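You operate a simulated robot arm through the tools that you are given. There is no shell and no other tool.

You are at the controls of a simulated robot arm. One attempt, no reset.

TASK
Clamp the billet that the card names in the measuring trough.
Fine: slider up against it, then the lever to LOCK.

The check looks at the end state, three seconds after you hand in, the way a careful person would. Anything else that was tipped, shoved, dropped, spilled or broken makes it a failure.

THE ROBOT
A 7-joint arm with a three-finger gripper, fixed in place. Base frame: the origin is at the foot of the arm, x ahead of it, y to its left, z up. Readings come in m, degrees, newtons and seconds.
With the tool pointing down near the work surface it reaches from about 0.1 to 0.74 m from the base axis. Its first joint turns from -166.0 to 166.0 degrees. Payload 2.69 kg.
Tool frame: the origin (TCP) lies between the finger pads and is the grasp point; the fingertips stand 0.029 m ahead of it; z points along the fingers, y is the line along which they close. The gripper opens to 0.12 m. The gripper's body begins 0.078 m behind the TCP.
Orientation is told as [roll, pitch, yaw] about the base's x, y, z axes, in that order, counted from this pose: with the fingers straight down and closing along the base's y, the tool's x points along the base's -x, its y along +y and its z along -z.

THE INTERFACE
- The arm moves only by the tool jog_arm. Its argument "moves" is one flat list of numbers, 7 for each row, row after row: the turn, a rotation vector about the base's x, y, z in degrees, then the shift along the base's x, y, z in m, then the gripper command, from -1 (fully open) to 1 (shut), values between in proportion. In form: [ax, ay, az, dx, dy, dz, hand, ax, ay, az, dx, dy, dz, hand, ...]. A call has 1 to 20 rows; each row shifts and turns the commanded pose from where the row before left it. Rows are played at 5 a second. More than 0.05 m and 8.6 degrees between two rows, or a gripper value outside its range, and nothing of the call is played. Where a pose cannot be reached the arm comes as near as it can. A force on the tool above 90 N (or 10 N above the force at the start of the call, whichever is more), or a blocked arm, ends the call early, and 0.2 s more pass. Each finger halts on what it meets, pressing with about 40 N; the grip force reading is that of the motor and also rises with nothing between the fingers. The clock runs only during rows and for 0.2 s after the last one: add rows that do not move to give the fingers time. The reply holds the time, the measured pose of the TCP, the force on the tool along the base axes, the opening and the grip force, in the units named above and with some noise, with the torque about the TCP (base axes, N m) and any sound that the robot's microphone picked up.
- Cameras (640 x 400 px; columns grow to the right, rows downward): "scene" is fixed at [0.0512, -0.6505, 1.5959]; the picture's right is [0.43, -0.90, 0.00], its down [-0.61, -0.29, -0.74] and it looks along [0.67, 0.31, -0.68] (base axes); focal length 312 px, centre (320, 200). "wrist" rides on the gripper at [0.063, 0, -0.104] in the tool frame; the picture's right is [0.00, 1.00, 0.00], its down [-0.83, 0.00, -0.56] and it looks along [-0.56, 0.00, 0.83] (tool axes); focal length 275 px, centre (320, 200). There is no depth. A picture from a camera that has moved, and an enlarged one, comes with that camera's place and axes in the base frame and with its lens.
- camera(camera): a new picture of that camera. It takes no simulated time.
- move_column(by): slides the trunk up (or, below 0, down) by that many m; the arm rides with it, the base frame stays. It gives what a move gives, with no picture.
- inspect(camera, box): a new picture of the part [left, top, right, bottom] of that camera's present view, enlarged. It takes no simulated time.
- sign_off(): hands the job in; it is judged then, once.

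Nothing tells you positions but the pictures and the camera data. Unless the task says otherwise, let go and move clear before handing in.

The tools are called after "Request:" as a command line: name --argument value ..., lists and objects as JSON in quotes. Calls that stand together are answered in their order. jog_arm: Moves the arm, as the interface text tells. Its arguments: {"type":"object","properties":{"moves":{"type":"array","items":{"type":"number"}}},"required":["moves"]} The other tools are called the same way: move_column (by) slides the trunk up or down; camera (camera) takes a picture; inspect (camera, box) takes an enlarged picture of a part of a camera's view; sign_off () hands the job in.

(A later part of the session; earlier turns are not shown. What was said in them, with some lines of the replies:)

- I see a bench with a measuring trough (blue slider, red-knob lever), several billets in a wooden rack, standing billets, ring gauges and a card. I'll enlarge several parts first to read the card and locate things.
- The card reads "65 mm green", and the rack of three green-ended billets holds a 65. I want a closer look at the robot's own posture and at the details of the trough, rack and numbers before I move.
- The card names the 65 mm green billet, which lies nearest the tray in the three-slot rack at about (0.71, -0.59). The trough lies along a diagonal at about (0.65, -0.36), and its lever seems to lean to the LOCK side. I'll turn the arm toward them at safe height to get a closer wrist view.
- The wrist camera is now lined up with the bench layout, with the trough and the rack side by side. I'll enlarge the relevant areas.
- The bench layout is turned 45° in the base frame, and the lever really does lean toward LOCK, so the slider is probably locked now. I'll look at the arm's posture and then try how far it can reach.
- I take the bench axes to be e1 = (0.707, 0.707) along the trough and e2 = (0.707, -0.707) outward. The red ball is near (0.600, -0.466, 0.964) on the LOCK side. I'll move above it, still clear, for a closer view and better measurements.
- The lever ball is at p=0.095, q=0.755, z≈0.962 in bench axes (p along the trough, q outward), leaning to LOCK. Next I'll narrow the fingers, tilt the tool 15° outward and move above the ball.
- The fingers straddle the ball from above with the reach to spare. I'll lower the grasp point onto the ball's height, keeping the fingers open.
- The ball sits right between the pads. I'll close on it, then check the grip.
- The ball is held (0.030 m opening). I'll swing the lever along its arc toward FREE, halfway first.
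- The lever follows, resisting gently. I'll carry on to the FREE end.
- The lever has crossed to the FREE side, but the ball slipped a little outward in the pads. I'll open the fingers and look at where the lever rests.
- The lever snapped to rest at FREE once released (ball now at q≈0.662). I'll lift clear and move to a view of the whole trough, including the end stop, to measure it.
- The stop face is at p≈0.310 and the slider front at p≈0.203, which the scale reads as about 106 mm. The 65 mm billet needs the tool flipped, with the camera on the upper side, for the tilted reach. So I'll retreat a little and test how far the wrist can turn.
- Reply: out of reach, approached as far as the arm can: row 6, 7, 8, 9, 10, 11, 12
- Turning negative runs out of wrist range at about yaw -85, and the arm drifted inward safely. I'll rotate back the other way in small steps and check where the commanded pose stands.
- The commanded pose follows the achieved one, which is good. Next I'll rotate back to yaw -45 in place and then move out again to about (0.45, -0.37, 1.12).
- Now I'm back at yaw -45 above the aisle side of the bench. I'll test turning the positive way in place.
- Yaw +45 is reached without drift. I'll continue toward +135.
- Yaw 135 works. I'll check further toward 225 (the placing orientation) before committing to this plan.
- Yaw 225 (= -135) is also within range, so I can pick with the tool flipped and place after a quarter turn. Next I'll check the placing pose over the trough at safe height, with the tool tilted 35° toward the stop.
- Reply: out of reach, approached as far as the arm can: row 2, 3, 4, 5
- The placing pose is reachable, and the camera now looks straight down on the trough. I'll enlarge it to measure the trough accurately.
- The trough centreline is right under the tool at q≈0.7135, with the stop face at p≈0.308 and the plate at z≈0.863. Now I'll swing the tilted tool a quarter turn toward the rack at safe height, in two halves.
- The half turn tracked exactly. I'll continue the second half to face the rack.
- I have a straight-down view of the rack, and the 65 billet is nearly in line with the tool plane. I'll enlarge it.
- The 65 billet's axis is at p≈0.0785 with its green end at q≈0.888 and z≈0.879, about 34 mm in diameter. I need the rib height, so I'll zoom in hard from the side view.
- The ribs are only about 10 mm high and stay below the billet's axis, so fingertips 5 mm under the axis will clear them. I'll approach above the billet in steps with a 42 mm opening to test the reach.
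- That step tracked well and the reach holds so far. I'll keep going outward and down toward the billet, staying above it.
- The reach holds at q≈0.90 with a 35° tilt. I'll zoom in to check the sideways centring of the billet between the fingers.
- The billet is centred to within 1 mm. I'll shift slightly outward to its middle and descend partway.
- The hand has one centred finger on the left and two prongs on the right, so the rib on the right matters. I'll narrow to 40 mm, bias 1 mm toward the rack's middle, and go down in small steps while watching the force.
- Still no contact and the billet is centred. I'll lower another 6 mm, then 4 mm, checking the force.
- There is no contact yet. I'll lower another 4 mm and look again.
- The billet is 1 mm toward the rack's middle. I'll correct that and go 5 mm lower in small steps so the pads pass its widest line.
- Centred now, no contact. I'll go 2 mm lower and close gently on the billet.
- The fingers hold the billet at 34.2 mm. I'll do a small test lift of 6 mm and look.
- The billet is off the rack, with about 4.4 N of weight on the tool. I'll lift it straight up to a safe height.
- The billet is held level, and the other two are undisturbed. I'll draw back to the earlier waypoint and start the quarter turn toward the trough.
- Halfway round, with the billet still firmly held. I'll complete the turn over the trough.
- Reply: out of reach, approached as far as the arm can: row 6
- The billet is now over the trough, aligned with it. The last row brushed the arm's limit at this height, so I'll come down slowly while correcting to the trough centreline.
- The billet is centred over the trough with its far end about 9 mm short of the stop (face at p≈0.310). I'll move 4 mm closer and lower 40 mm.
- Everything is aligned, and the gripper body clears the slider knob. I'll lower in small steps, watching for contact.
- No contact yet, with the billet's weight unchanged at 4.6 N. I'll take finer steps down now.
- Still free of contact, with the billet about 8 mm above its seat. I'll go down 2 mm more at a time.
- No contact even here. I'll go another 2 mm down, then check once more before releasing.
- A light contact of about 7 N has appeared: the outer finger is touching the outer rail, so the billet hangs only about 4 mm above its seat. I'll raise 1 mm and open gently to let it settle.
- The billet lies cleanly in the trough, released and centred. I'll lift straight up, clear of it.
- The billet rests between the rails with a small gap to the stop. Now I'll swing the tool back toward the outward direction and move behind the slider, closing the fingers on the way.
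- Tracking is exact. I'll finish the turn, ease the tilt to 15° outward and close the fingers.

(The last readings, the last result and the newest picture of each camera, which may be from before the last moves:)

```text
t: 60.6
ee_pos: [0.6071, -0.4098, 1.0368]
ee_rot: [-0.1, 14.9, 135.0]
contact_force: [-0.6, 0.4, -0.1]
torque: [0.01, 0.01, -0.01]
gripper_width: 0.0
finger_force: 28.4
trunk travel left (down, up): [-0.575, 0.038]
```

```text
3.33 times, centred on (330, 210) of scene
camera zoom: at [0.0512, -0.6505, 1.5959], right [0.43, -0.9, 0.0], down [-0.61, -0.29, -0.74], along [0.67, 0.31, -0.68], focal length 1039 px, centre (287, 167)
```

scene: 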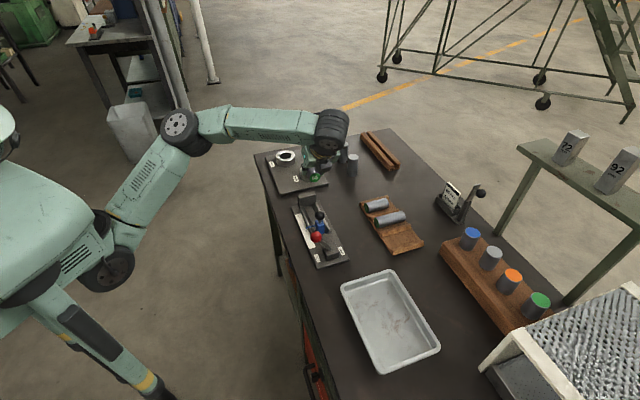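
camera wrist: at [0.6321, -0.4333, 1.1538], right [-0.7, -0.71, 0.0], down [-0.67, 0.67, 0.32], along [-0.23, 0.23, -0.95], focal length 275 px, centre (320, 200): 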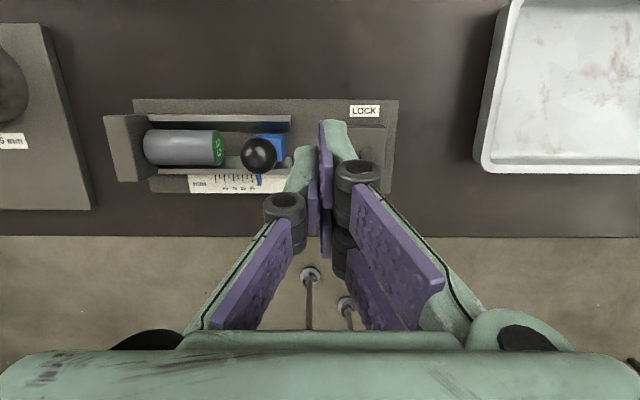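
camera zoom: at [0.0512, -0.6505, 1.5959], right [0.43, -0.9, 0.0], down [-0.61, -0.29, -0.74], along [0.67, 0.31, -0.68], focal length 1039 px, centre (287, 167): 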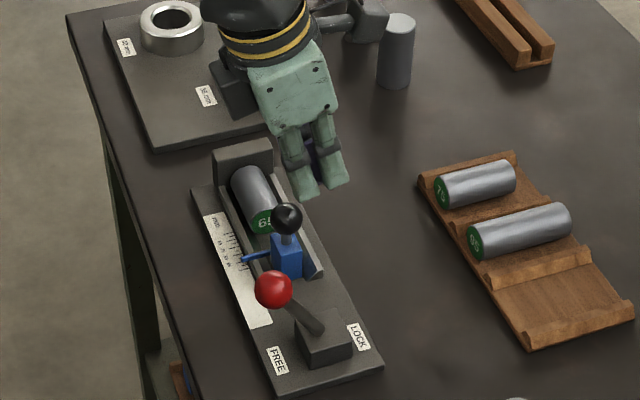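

The fingers are closed and stand just behind the slider at p≈0.14. I'll lower them to the knob's height.

Request:
jog_arm --moves '[0, 0, 0, -0.0004, 0.002, -0.0164, 1, 0, 0, 0, -0.0004, 0.002, -0.0164, 1, 0, 0, 0, -0.0004, 0.002, -0.0164, 1, 0, 0, 0, -0.0004, 0.002, -0.0164, 1, 0, 0, 0, -0.0004, 0.002, -0.0164, 1, 0, 0, 0, 0, 0, 0, 1]'

Request:
camera --camera "wrist"

Request:
inspect --camera "scene" --box '[290, 170, 370, 260]'

```text
t: 62.0
ee_pos: [0.6057, -0.4006, 0.9528]
ee_rot: [0.0, 14.9, 135.0]
contact_force: [0.1, 0.1, 0.1]
torque: [0.01, 0.0, -0.02]
gripper_width: 0.0003
finger_force: 28.6
trunk travel left (down, up): [-0.575, 0.038]
```

```text
taken
camera wrist: at [0.6302, -0.4234, 1.0697], right [-0.7, -0.71, 0.0], down [-0.67, 0.67, 0.32], along [-0.23, 0.23, -0.95], focal length 275 px, centre (320, 200)
```

wrist: 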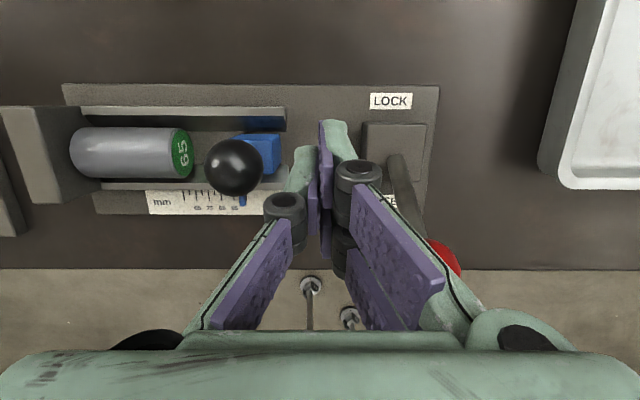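

```text
4.44 times, centred on (330, 215) of scene
camera zoom: at [0.0512, -0.6505, 1.5959], right [0.43, -0.9, 0.0], down [-0.61, -0.29, -0.74], along [0.67, 0.31, -0.68], focal length 1385 px, centre (276, 133)
```

zoom: 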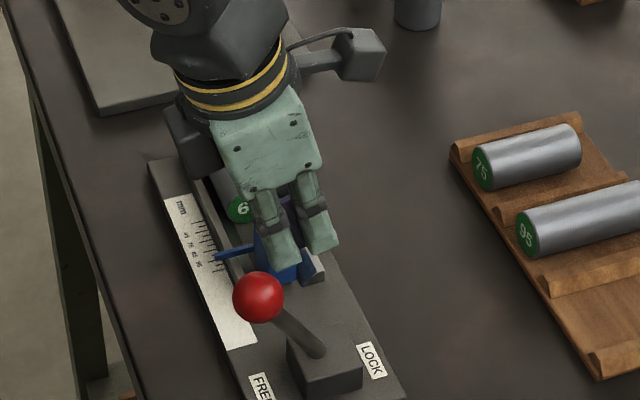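

The knob's centre is nearer z≈0.930 than I first estimated. I'll lower 7 mm more, then push toward the stop in measured steps, watching the force.

Request:
jog_arm --moves '[0, 0, 0, -0.001, 0.001, -0.007, 1, 0, 0, 0, 0.0035, 0.0035, 0, 1, 0, 0, 0, 0.0035, 0.0035, 0, 1, 0, 0, 0, 0.0035, 0.0035, 0, 1, 0, 0, 0, 0, 0, 0, 1]'

Request:
camera --camera "wrist"

```text
t: 63.2
ee_pos: [0.6144, -0.3901, 0.9465]
ee_rot: [0.0, 14.9, 134.9]
contact_force: [-0.4, -0.5, -0.3]
torque: [-0.02, 0.0, 0.01]
gripper_width: 0.0
finger_force: 28.6
trunk travel left (down, up): [-0.575, 0.038]
```

```text
taken
camera wrist: at [0.6398, -0.4124, 1.0634], right [-0.7, -0.71, 0.0], down [-0.67, 0.67, 0.32], along [-0.23, 0.23, -0.95], focal length 275 px, centre (320, 200)
```

wrist: 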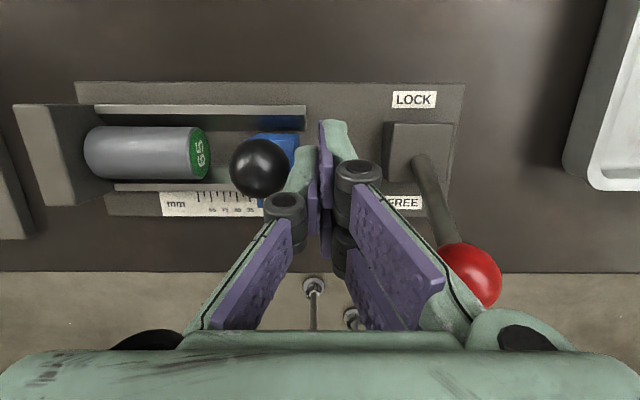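

No contact yet, with about 7 mm left to the knob. I'll continue pushing slowly.

Request:
jog_arm --moves '[0, 0, 0, 0.0025, 0.0025, 0, 1, 0, 0, 0, 0.0025, 0.0025, 0, 1, 0, 0, 0, 0.0025, 0.0025, 0, 1, 0, 0, 0, 0.0025, 0.0025, 0, 1]'

Request:
camera --camera "wrist"

```text
t: 64.2
ee_pos: [0.6244, -0.3788, 0.9468]
ee_rot: [-0.1, 14.9, 135.0]
contact_force: [-1.2, -1.3, 0.7]
torque: [-0.02, -0.01, -0.03]
gripper_width: 0.0
finger_force: 28.8
trunk travel left (down, up): [-0.575, 0.038]
```

```text
taken
camera wrist: at [0.6495, -0.4016, 1.0629], right [-0.7, -0.71, 0.0], down [-0.67, 0.67, 0.32], along [-0.23, 0.23, -0.95], focal length 275 px, centre (320, 200)
```

wrist: 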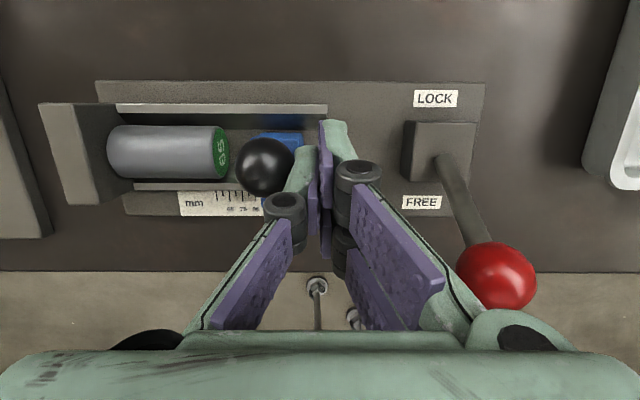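

The slider moves freely with the push (about 2 N), so the lever really is at FREE. I'll keep going another 24 mm.

Request:
jog_arm --moves '[0, 0, 0, 0.0028, 0.0028, 0, 1, 0, 0, 0, 0.0028, 0.0028, 0, 1, 0, 0, 0, 0.0028, 0.0028, 0, 1, 0, 0, 0, 0.0028, 0.0028, 0, 1, 0, 0, 0, 0.0028, 0.0028, 0, 1, 0, 0, 0, 0.0028, 0.0028, 0, 1]'

Request:
camera --camera "wrist"

Request:
inspect --camera "wrist" --box '[80, 80, 340, 230]'

```text
t: 65.6
ee_pos: [0.6434, -0.3598, 0.9477]
ee_rot: [-0.1, 15.0, 135.0]
contact_force: [-1.8, -0.9, -0.6]
torque: [-0.01, 0.06, -0.01]
gripper_width: 0.0
finger_force: 28.8
trunk travel left (down, up): [-0.575, 0.038]
```

```text
taken
camera wrist: at [0.6677, -0.3844, 1.0645], right [-0.7, -0.71, 0.0], down [-0.67, 0.67, 0.32], along [-0.23, 0.23, -0.95], focal length 275 px, centre (320, 200)
```

wrist: 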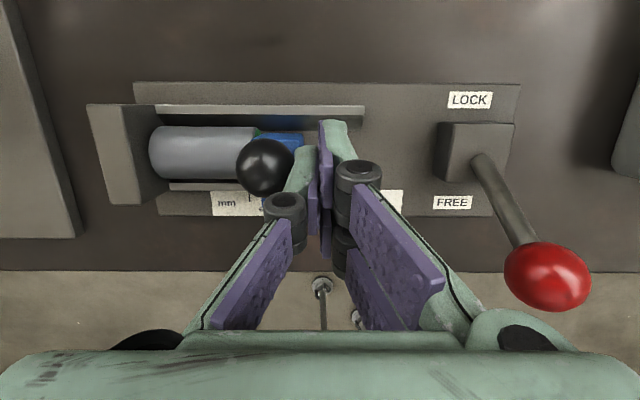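

```text
2.46 times, centred on (210, 155) of wrist
camera zoom: at [0.6677, -0.3844, 1.0645], right [-0.7, -0.71, 0.0], down [-0.67, 0.67, 0.32], along [-0.23, 0.23, -0.95], focal length 678 px, centre (591, 311)
```

zoom: 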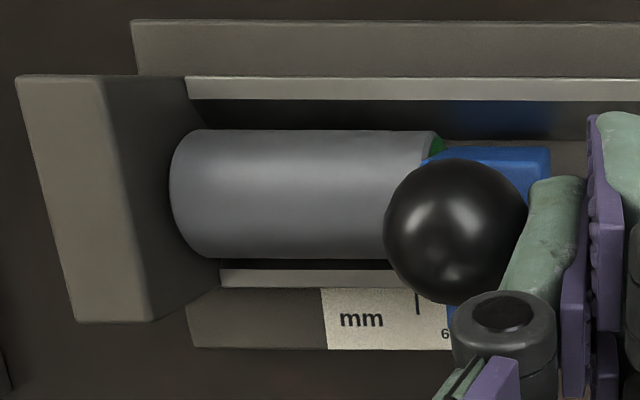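

The slider is almost at the billet. I'll continue with fine steps and watch for the rise in force as the billet meets the stop.

Request:
jog_arm --moves '[0, 0, 0, 0.0014, 0.0014, 0, 1, 0, 0, 0, 0.0014, 0.0014, 0, 1]'

Request:
inspect --camera "wrist" --box '[80, 80, 340, 230]'

```text
t: 66.2
ee_pos: [0.6448, -0.3597, 0.9481]
ee_rot: [0.0, 15.0, 135.0]
contact_force: [-1.1, -4.5, 0.9]
torque: [-0.08, 0.01, -0.03]
gripper_width: 0.0
finger_force: 28.2
trunk travel left (down, up): [-0.575, 0.038]
```

```text
2.46 times, centred on (210, 155) of wrist
camera zoom: at [0.669, -0.3823, 1.0646], right [-0.7, -0.71, 0.0], down [-0.67, 0.67, 0.32], along [-0.23, 0.23, -0.95], focal length 678 px, centre (591, 311)
```

zoom: 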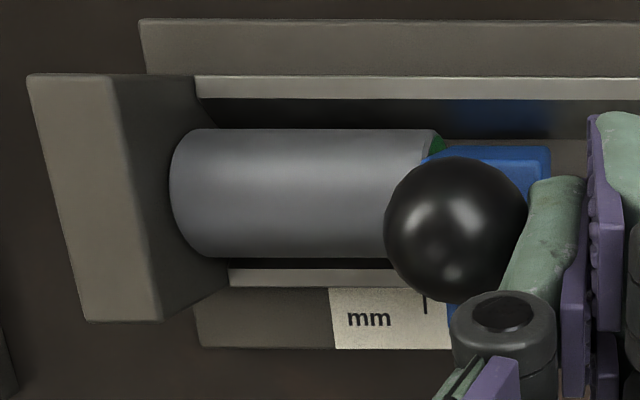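

The slider now pushes the billet along (about 4 N). A few more millimetres should bring it to the stop.

Request:
jog_arm --moves '[0, 0, 0, 0.0014, 0.0014, 0, 1, 0, 0, 0, 0.0014, 0.0014, 0, 1]'

Request:
inspect --camera "wrist" --box '[80, 80, 340, 230]'

```text
t: 66.8
ee_pos: [0.6465, -0.3573, 0.9472]
ee_rot: [0.1, 15.0, 134.9]
contact_force: [-10.4, -10.6, 4.3]
torque: [-0.17, 0.11, -0.09]
gripper_width: 0.0
finger_force: 28.8
trunk travel left (down, up): [-0.575, 0.038]
```

```text
2.46 times, centred on (210, 155) of wrist
camera zoom: at [0.6698, -0.3811, 1.0644], right [-0.71, -0.71, 0.0], down [-0.67, 0.67, 0.32], along [-0.23, 0.23, -0.95], focal length 678 px, centre (591, 311)
```

zoom: 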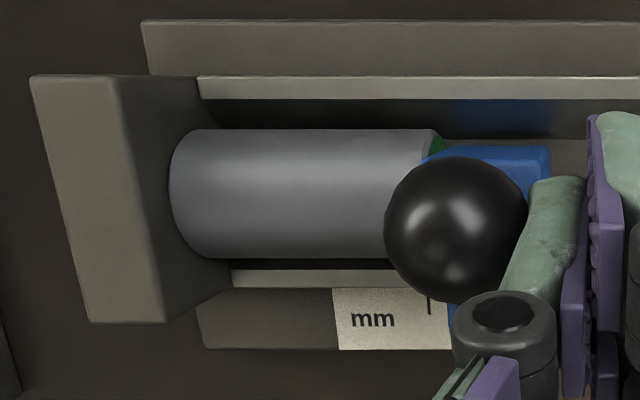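

The force jumped to about 15 N with almost no motion, so the billet is against the stop. I'll press 1 mm more to confirm it is solid.

Request:
jog_arm --moves '[0, 0, 0, 0.0007, 0.0007, 0, 1, 0, 0, 0, 0, 0, 0, 1]'

Request:
inspect --camera "wrist" --box '[80, 80, 340, 230]'

```text
t: 67.4
ee_pos: [0.6467, -0.3576, 0.9477]
ee_rot: [0.0, 15.0, 134.8]
contact_force: [-15.5, -18.4, 3.1]
torque: [-0.32, 0.26, -0.15]
gripper_width: 0.0
finger_force: 28.5
trunk travel left (down, up): [-0.575, 0.038]
```

```text
2.46 times, centred on (210, 155) of wrist
camera zoom: at [0.6699, -0.3811, 1.0642], right [-0.71, -0.71, 0.0], down [-0.67, 0.67, 0.32], along [-0.23, 0.23, -0.95], focal length 678 px, centre (591, 311)
```

zoom: 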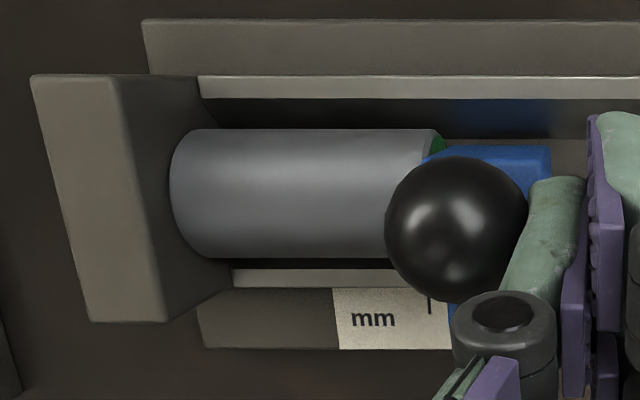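

The contact is solid at 24 N with no further movement, so the billet is seated against stop and slider. I'll back off from the knob gently and lift clear.

Request:
jog_arm --moves '[0, 0, 0, -0.0012, -0.0012, 0, 1, 0, 0, 0, -0.0035, -0.0035, 0, 1, 0, 0, 0, -0.005, -0.005, 0, 1, 0, 0, 0, 0, 0, 0.02, 1, 0, 0, 0, 0, 0, 0.025, 1, 0, 0, 0, 0, 0, 0.025, 1, 0, 0, 0, 0, 0, 0.02, 1, 0, 0, 0, 0, 0, 0, 1]'

Request:
camera --camera "wrist"

Request:
inspect --camera "scene" --box '[285, 180, 365, 270]'

```text
t: 69.2
ee_pos: [0.6405, -0.3625, 1.0397]
ee_rot: [-0.1, 15.0, 135.1]
contact_force: [0.8, 0.1, 0.6]
torque: [0.02, 0.01, 0.0]
gripper_width: 0.0
finger_force: 28.5
trunk travel left (down, up): [-0.575, 0.038]
```

```text
taken
camera wrist: at [0.6634, -0.3868, 1.1565], right [-0.7, -0.71, 0.0], down [-0.67, 0.67, 0.32], along [-0.23, 0.23, -0.95], focal length 275 px, centre (320, 200)
```

wrist: 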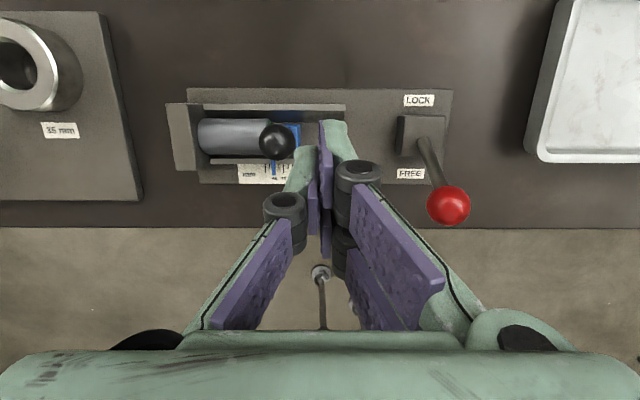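

```text
4.44 times, centred on (325, 225) of scene
camera zoom: at [0.0512, -0.6505, 1.5959], right [0.43, -0.9, 0.0], down [-0.61, -0.29, -0.74], along [0.67, 0.31, -0.68], focal length 1385 px, centre (298, 89)
```

zoom: 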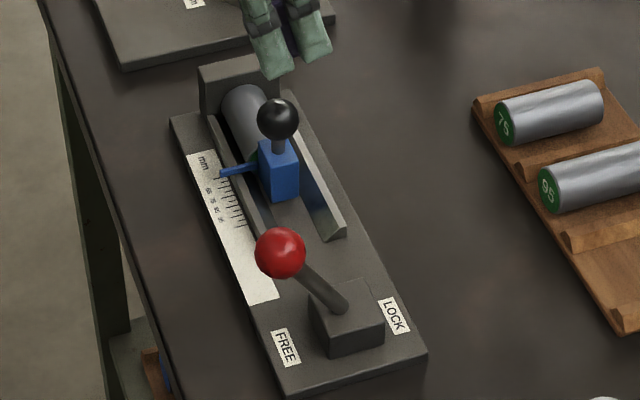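

The slider stands against the billet and stayed put. I'll move to the inner side of the lever ball with the fingers closed, ready to push it outward to LOCK.

Request:
jog_arm --moves '[0, 0, 0, -0.0284, -0.0004, 0, 1, 0, 0, 0, -0.0284, -0.0004, 0, 1, 0, 0, 0, -0.0284, -0.0004, 0, 1, 0, 0, 0, -0.0284, -0.0004, 0, 1, 0, 0, 0, -0.0284, -0.0004, 0, 1, 0, 0, 0, 0, 0, 0, 1]'

Request:
camera --camera "wrist"

Request:
inspect --camera "scene" --box '[270, 170, 370, 280]'

```text
t: 70.6
ee_pos: [0.4956, -0.3672, 1.0397]
ee_rot: [-0.1, 14.9, 134.9]
contact_force: [-1.1, 0.3, 0.2]
torque: [-0.01, 0.01, 0.01]
gripper_width: 0.0
finger_force: 29.1
trunk travel left (down, up): [-0.575, 0.038]
```

```text
taken
camera wrist: at [0.5208, -0.3903, 1.1562], right [-0.7, -0.71, 0.0], down [-0.67, 0.67, 0.32], along [-0.23, 0.23, -0.95], focal length 275 px, centre (320, 200)
```

wrist: 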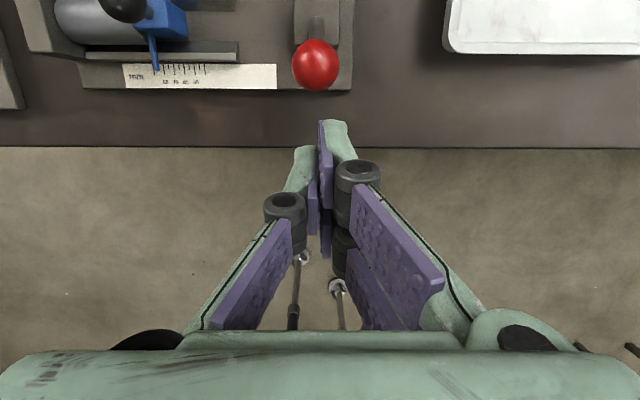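

```text
3.64 times, centred on (320, 225) of scene
camera zoom: at [0.0512, -0.6505, 1.5959], right [0.43, -0.9, 0.0], down [-0.61, -0.29, -0.74], along [0.67, 0.31, -0.68], focal length 1134 px, centre (320, 109)
```

zoom: 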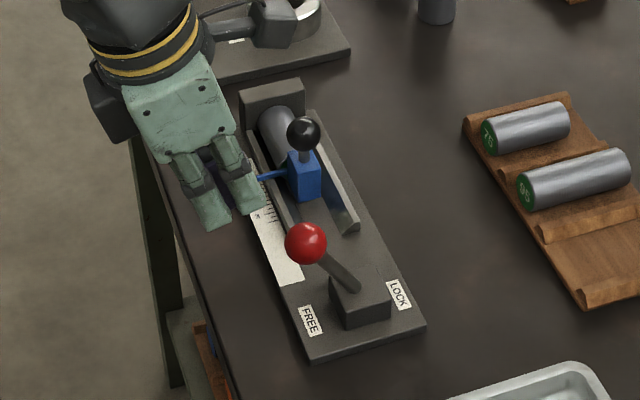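

The ball is centred ahead of the closed fingers at p≈0.095, q≈0.667. I'll lower to its height on the inner side.

Request:
jog_arm --moves '[0, 0, 0, 0.0028, 0.0028, -0.018, 1, 0, 0, 0, 0, 0, -0.018, 1, 0, 0, 0, 0, 0, -0.018, 1, 0, 0, 0, 0, 0, -0.0177, 1, 0, 0, 0, 0, 0, 0, 1]'

Request:
camera --camera "wrist"

Request:
inspect --camera "scene" --box '[270, 170, 370, 280]'

```text
t: 71.8
ee_pos: [0.4991, -0.3629, 0.9666]
ee_rot: [-0.1, 15.0, 135.0]
contact_force: [0.0, -0.2, 0.4]
torque: [0.0, -0.01, 0.0]
gripper_width: 0.0
finger_force: 28.6
trunk travel left (down, up): [-0.575, 0.038]
```

```text
taken
camera wrist: at [0.5231, -0.3871, 1.0826], right [-0.7, -0.71, 0.0], down [-0.67, 0.67, 0.32], along [-0.23, 0.23, -0.95], focal length 275 px, centre (320, 200)
```

wrist: 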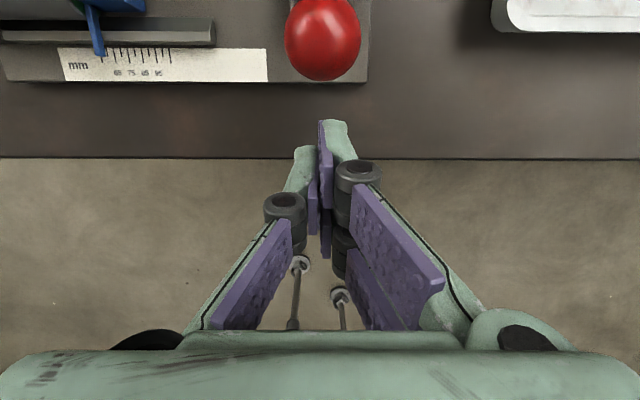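

```text
3.64 times, centred on (320, 225) of scene
camera zoom: at [0.0512, -0.6505, 1.5959], right [0.43, -0.9, 0.0], down [-0.61, -0.29, -0.74], along [0.67, 0.31, -0.68], focal length 1134 px, centre (320, 109)
```

zoom: 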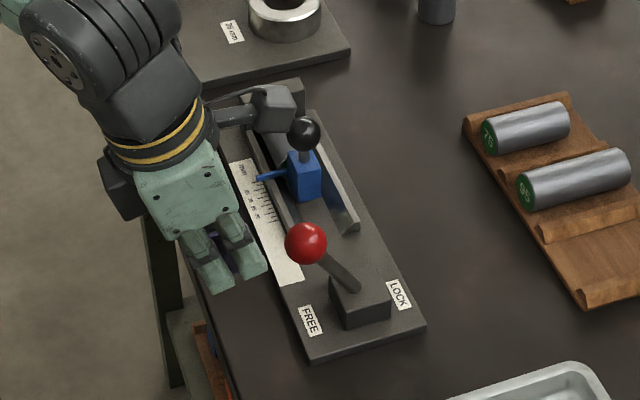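

The finger is lined up with the ball. I'll advance 30 mm to just before contact, then push on in steps.

Request:
jog_arm --moves '[0, 0, 0, 0.00424, -0.00424, 0, 1, 0, 0, 0, 0.00424, -0.00424, 0, 1, 0, 0, 0, 0.00424, -0.00424, 0, 1, 0, 0, 0, 0.00424, -0.00424, 0, 1, 0, 0, 0, 0.00424, -0.00424, 0, 1]'

Request:
camera --camera "wrist"

```text
t: 73.0
ee_pos: [0.5206, -0.3842, 0.9658]
ee_rot: [0.0, 14.9, 135.0]
contact_force: [-1.8, 0.7, -0.7]
torque: [0.02, 0.01, 0.0]
gripper_width: 0.0
finger_force: 28.3
trunk travel left (down, up): [-0.575, 0.038]
```

```text
taken
camera wrist: at [0.5448, -0.4083, 1.0822], right [-0.7, -0.71, 0.0], down [-0.67, 0.67, 0.32], along [-0.23, 0.23, -0.95], focal length 275 px, centre (320, 200)
```

wrist: 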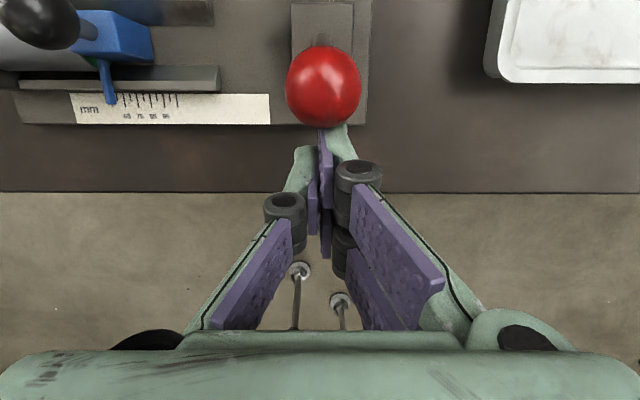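

The finger is just touching the ball. I'll push outward in steps.

Request:
jog_arm --moves '[0, 0, 0, 0.00424, -0.00424, 0, 1, 0, 0, 0, 0.00424, -0.00424, 0, 1, 0, 0, 0, 0.00424, -0.00424, 0, 1, 0, 0, 0, 0.00424, -0.00424, 0, 1]'

Request:
camera --camera "wrist"

```text
t: 74.0
ee_pos: [0.5369, -0.4012, 0.9668]
ee_rot: [0.0, 15.0, 134.9]
contact_force: [-1.0, 0.5, -0.1]
torque: [0.01, 0.02, -0.02]
gripper_width: 0.0
finger_force: 29.2
trunk travel left (down, up): [-0.575, 0.038]
```

```text
taken
camera wrist: at [0.561, -0.4255, 1.0827], right [-0.7, -0.71, 0.0], down [-0.67, 0.67, 0.32], along [-0.23, 0.23, -0.95], focal length 275 px, centre (320, 200)
```

wrist: 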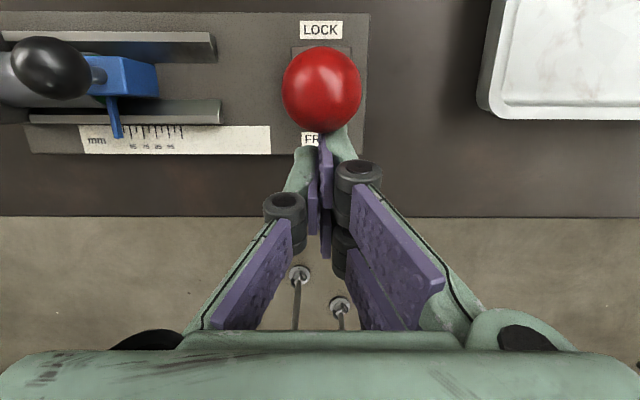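

The lever swings easily. I'll continue across the centre toward LOCK.

Request:
jog_arm --moves '[0, 0, 0, 0.00424, -0.00424, 0, 1, 0, 0, 0, 0.00424, -0.00424, 0, 1, 0, 0, 0, 0.00424, -0.00424, 0, 1, 0, 0, 0, 0.00424, -0.00424, 0, 1]'

Request:
camera --camera "wrist"

```text
t: 75.0
ee_pos: [0.5538, -0.4189, 0.9668]
ee_rot: [0.0, 15.0, 135.0]
contact_force: [0.3, 0.3, -0.1]
torque: [0.01, 0.0, 0.03]
gripper_width: 0.0
finger_force: 28.0
trunk travel left (down, up): [-0.575, 0.038]
```

```text
taken
camera wrist: at [0.5784, -0.4417, 1.0833], right [-0.7, -0.71, 0.0], down [-0.67, 0.67, 0.32], along [-0.23, 0.23, -0.95], focal length 275 px, centre (320, 200)
```

wrist: 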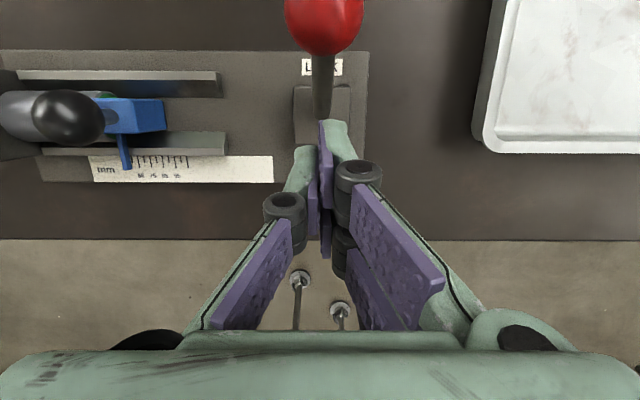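

The lever snapped over on its own, and its ball is now at q≈0.753, the same place it held in LOCK at the start. I'll follow up with a gentle push to make sure it is fully home.

Request:
jog_arm --moves '[0, 0, 0, 0.00424, -0.00424, 0, 1, 0, 0, 0, 0.00424, -0.00424, 0, 1, 0, 0, 0, 0.00424, -0.00424, 0, 1, 0, 0, 0, 0.00424, -0.00424, 0, 1, 0, 0, 0, 0.00424, -0.00424, 0, 1, 0, 0, 0, 0.002, -0.002, 0, 1]'

Request:
camera --camera "wrist"

```text
t: 76.4
ee_pos: [0.5751, -0.4389, 0.9672]
ee_rot: [-0.1, 14.4, 135.0]
contact_force: [-21.2, 26.5, -3.5]
torque: [0.39, 0.33, 0.07]
gripper_width: 0.0
finger_force: 28.5
trunk travel left (down, up): [-0.575, 0.038]
```

```text
taken
camera wrist: at [0.5987, -0.4628, 1.0827], right [-0.7, -0.71, 0.0], down [-0.67, 0.67, 0.33], along [-0.23, 0.23, -0.94], focal length 275 px, centre (320, 200)
```

wrist: 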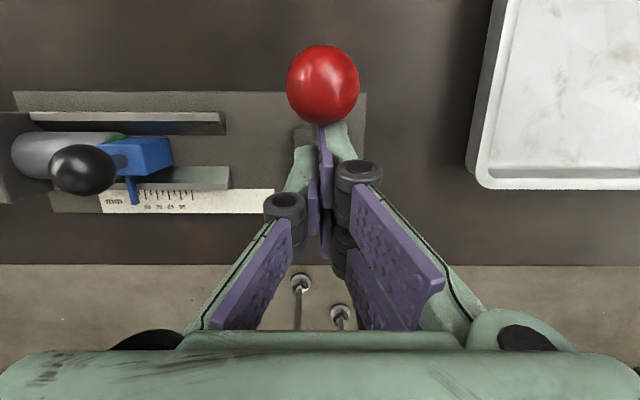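

The lever is hard against its LOCK end stop, showing 34 N with no motion. I'll back off, lift clear and inspect the result.

Request:
jog_arm --moves '[0, 0, 0, -0.002, 0.002, 0, 1, 0, 0, 0, -0.004, 0.004, 0, 1, 0, 0, 0, -0.008, 0.008, 0, 1, 0, 0, 0, -0.014, 0.014, 0.005, 1, 0, 0, 0, -0.014, 0.014, 0.01, 1, 0, 0, 0, -0.014, 0.014, 0.02, 1, 0, 0, 0, -0.014, 0.014, 0.025, 1, 0, 0, 0, -0.014, 0.014, 0.025, 1, 0, 0, 0, 0, 0, 0.025, 1, 0, 0, 0, 0, 0, 0.02, 1, 0, 0, 0, 0, 0, 0, 1]'

Request:
camera --camera "scene"

Request:
inspect --camera "scene" --box '[285, 180, 365, 270]'

Request:
camera --camera "wrist"

```text
t: 78.8
ee_pos: [0.4953, -0.3568, 1.0954]
ee_rot: [0.0, 14.9, 135.0]
contact_force: [0.0, -0.7, -0.7]
torque: [-0.01, 0.0, 0.01]
gripper_width: 0.0002
finger_force: 28.5
trunk travel left (down, up): [-0.575, 0.038]
```

```text
taken
```

scene: 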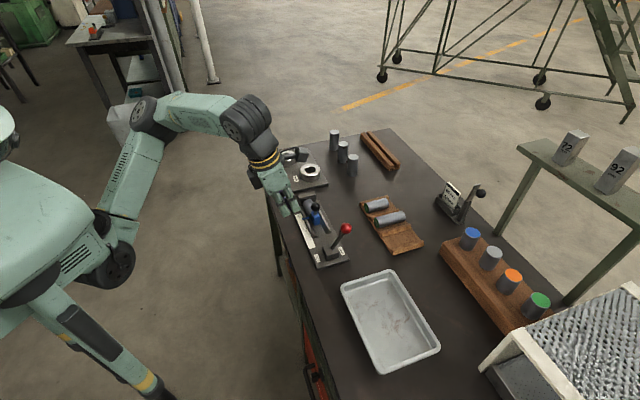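

```text
4.44 times, centred on (325, 225) of scene
camera zoom: at [0.0512, -0.6505, 1.5959], right [0.43, -0.9, 0.0], down [-0.61, -0.29, -0.74], along [0.67, 0.31, -0.68], focal length 1385 px, centre (298, 89)
```

zoom: 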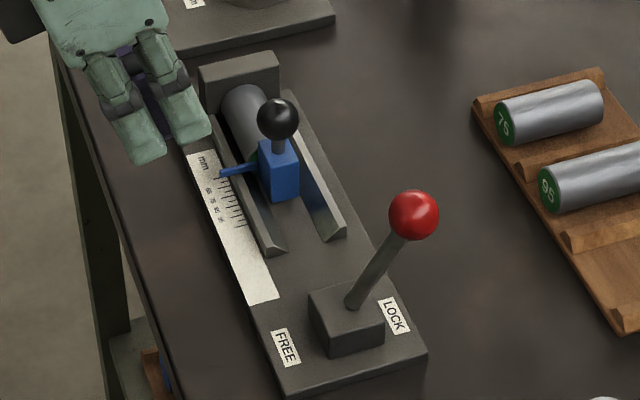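

```text
taken
camera wrist: at [0.5186, -0.3806, 1.2114], right [-0.7, -0.71, 0.0], down [-0.67, 0.67, 0.32], along [-0.23, 0.23, -0.95], focal length 275 px, centre (320, 200)
```

wrist: 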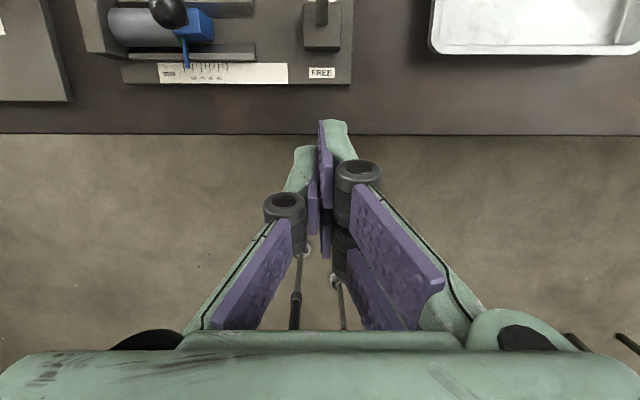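

The lever is at LOCK, in the same place as at the start. I'll check closely that there is no gap between stop, billet and slider.

Request:
inspect --camera "scene" --box '[300, 190, 330, 225]'

Request:
inspect --camera "wrist" --box '[70, 0, 270, 90]'

Request:
inspect --camera "scene" --box '[350, 185, 430, 260]'

```text
11.43 times, centred on (315, 208) of scene
camera zoom: at [0.0512, -0.6505, 1.5959], right [0.43, -0.9, 0.0], down [-0.61, -0.29, -0.74], along [0.67, 0.31, -0.68], focal length 3562 px, centre (377, 114)
```

zoom: 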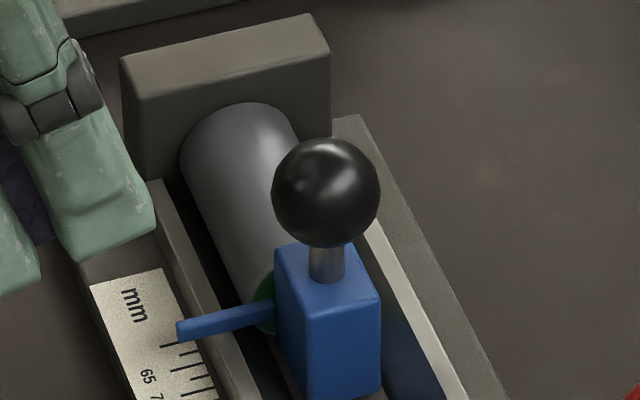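

```text
3.20 times, centred on (170, 45) of wrist
camera zoom: at [0.5186, -0.3806, 1.2114], right [-0.7, -0.71, 0.0], down [-0.67, 0.67, 0.32], along [-0.23, 0.23, -0.95], focal length 881 px, centre (800, 696)
```

zoom: 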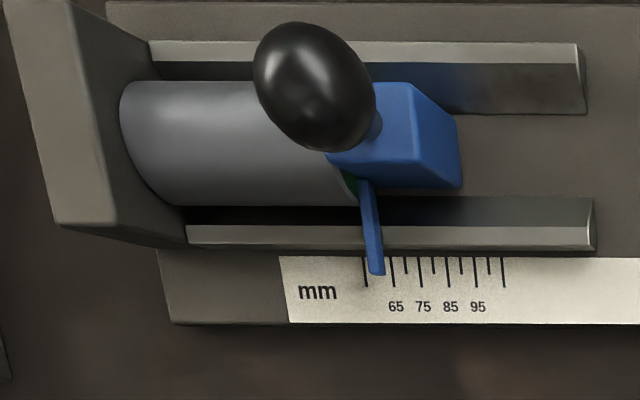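

```text
5.33 times, centred on (390, 222) of scene
camera zoom: at [0.0512, -0.6505, 1.5959], right [0.43, -0.9, 0.0], down [-0.61, -0.29, -0.74], along [0.67, 0.31, -0.68], focal length 1662 px, centre (-53, 80)
```

zoom: 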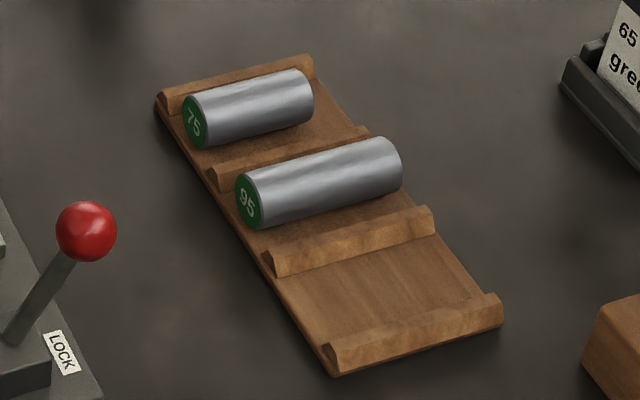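

The picture looks right, and the other two billets are undisturbed. I want one closer view from above to be sure there is no gap at either end of the billet.

Request:
jog_arm --moves '[0, 0, 0, 0.0286, 0.0116, -0.004, 1, 0, 0, 0, 0.0286, 0.0116, -0.004, 1, 0, 0, 0, 0.0286, 0.0116, -0.004, 1, 0, 0, 0, 0.0286, 0.0116, -0.004, 1, 0, 0, 0, 0.0286, 0.0116, -0.004, 1, 0, 0, 0, 0, 0, 0, 1]'

Request:
camera --camera "wrist"

Request:
inspect --camera "wrist" --box '[200, 40, 360, 140]'

```text
t: 80.2
ee_pos: [0.6382, -0.2986, 1.0723]
ee_rot: [-0.1, 14.8, 134.9]
contact_force: [1.1, 0.4, -0.5]
torque: [-0.04, 0.0, 0.01]
gripper_width: 0.0
finger_force: 28.7
trunk travel left (down, up): [-0.575, 0.038]
```

```text
taken
camera wrist: at [0.6627, -0.3222, 1.1894], right [-0.7, -0.71, 0.0], down [-0.67, 0.67, 0.32], along [-0.23, 0.23, -0.95], focal length 275 px, centre (320, 200)
```

wrist: 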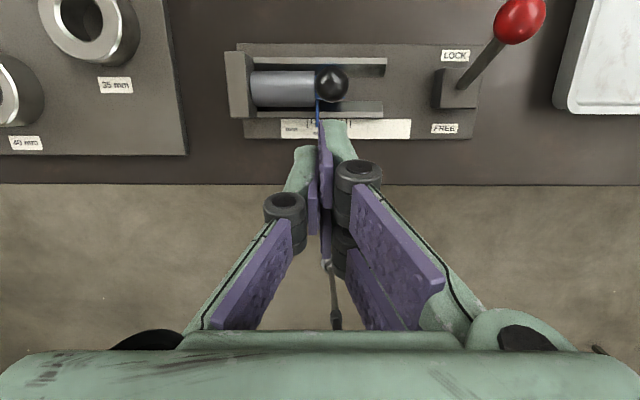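

```text
4.00 times, centred on (280, 90) of wrist
camera zoom: at [0.6627, -0.3222, 1.1894], right [-0.7, -0.71, 0.0], down [-0.67, 0.67, 0.32], along [-0.23, 0.23, -0.95], focal length 1101 px, centre (480, 640)
```

zoom: 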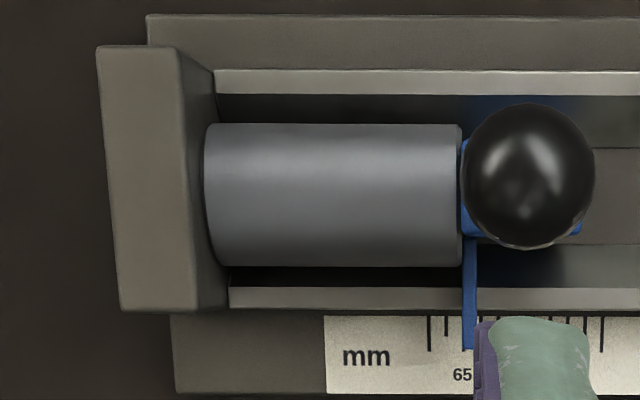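

Seen from directly above, the pointer reads exactly 65 mm. The billet touches both the stop and the slider, and the lever is at LOCK. I'll withdraw the arm well clear and then hand in.

Request:
jog_arm --moves '[0, 0, 0, -0.025, 0.015, 0.01, 1, 0, 0, 0, -0.025, 0.015, 0.01, 1, 0, 0, 0, -0.025, 0.015, 0.01, 1, 0, 0, 0, -0.025, 0.015, 0.01, 0.5, 0, 0, 0, -0.025, 0.015, 0, 0.5, 0, 0, 0, 0, 0, 0, 0.5, 0, 0, 0, 0, 0, 0, 0.5]'

Request:
camera --camera "scene"

Request:
inspect --camera "scene" --box '[240, 110, 440, 290]'

```text
t: 81.8
ee_pos: [0.5103, -0.2233, 1.1174]
ee_rot: [0.1, 14.9, 135.0]
contact_force: [-0.6, -0.2, -1.1]
torque: [0.02, -0.01, -0.02]
gripper_width: 0.03
finger_force: 0.1
trunk travel left (down, up): [-0.575, 0.038]
```

```text
taken
```

scene: 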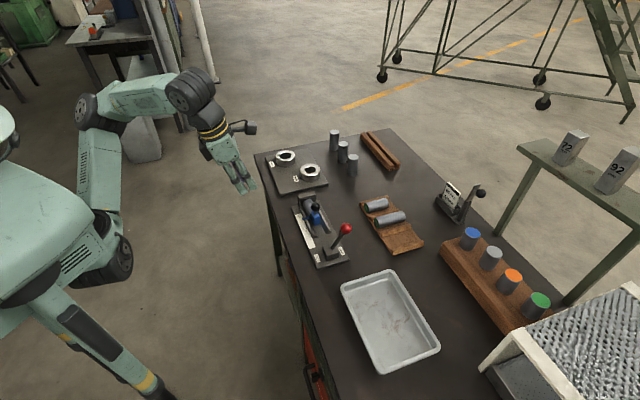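

```text
2.22 times, centred on (340, 200) of scene
camera zoom: at [0.0512, -0.6505, 1.5959], right [0.43, -0.9, 0.0], down [-0.61, -0.29, -0.74], along [0.67, 0.31, -0.68], focal length 693 px, centre (276, 200)
```

zoom: 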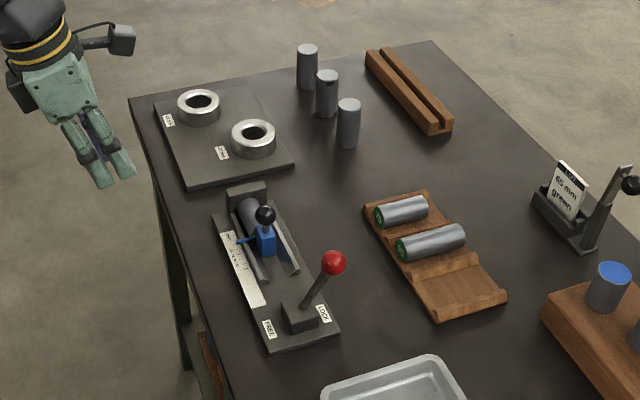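

The arm is clear of the bench. The 65 mm green billet is clamped between stop and slider, the lever is at LOCK, and everything else stands where it was. I'm handing in.

Request:
sign_off

```text
The job is handed in.
```

The 65 mm green billet named on the card is clamped in the measuring trough, and I've handed the job in. No verdict came back with the hand-in.

- **Clamp:** the slider is pushed up against the billet, and the billet is against the end stop. Seen from directly above, there is no gap at either end and the pointer reads 65 mm.
- **Lever:** it was already at LOCK when I started, so I moved it to FREE, seated the billet, then pushed it back to LOCK. It is hard against its end stop.
- **Everything else:** in the last pictures the 75 and 95 billets, rings, standing billets, tray and card looked undisturbed. The arm is clear of the bench.

I released the billet about 4 mm above its seat in the trough, because the outer finger had reached the rail. It settled cleanly between the rails.
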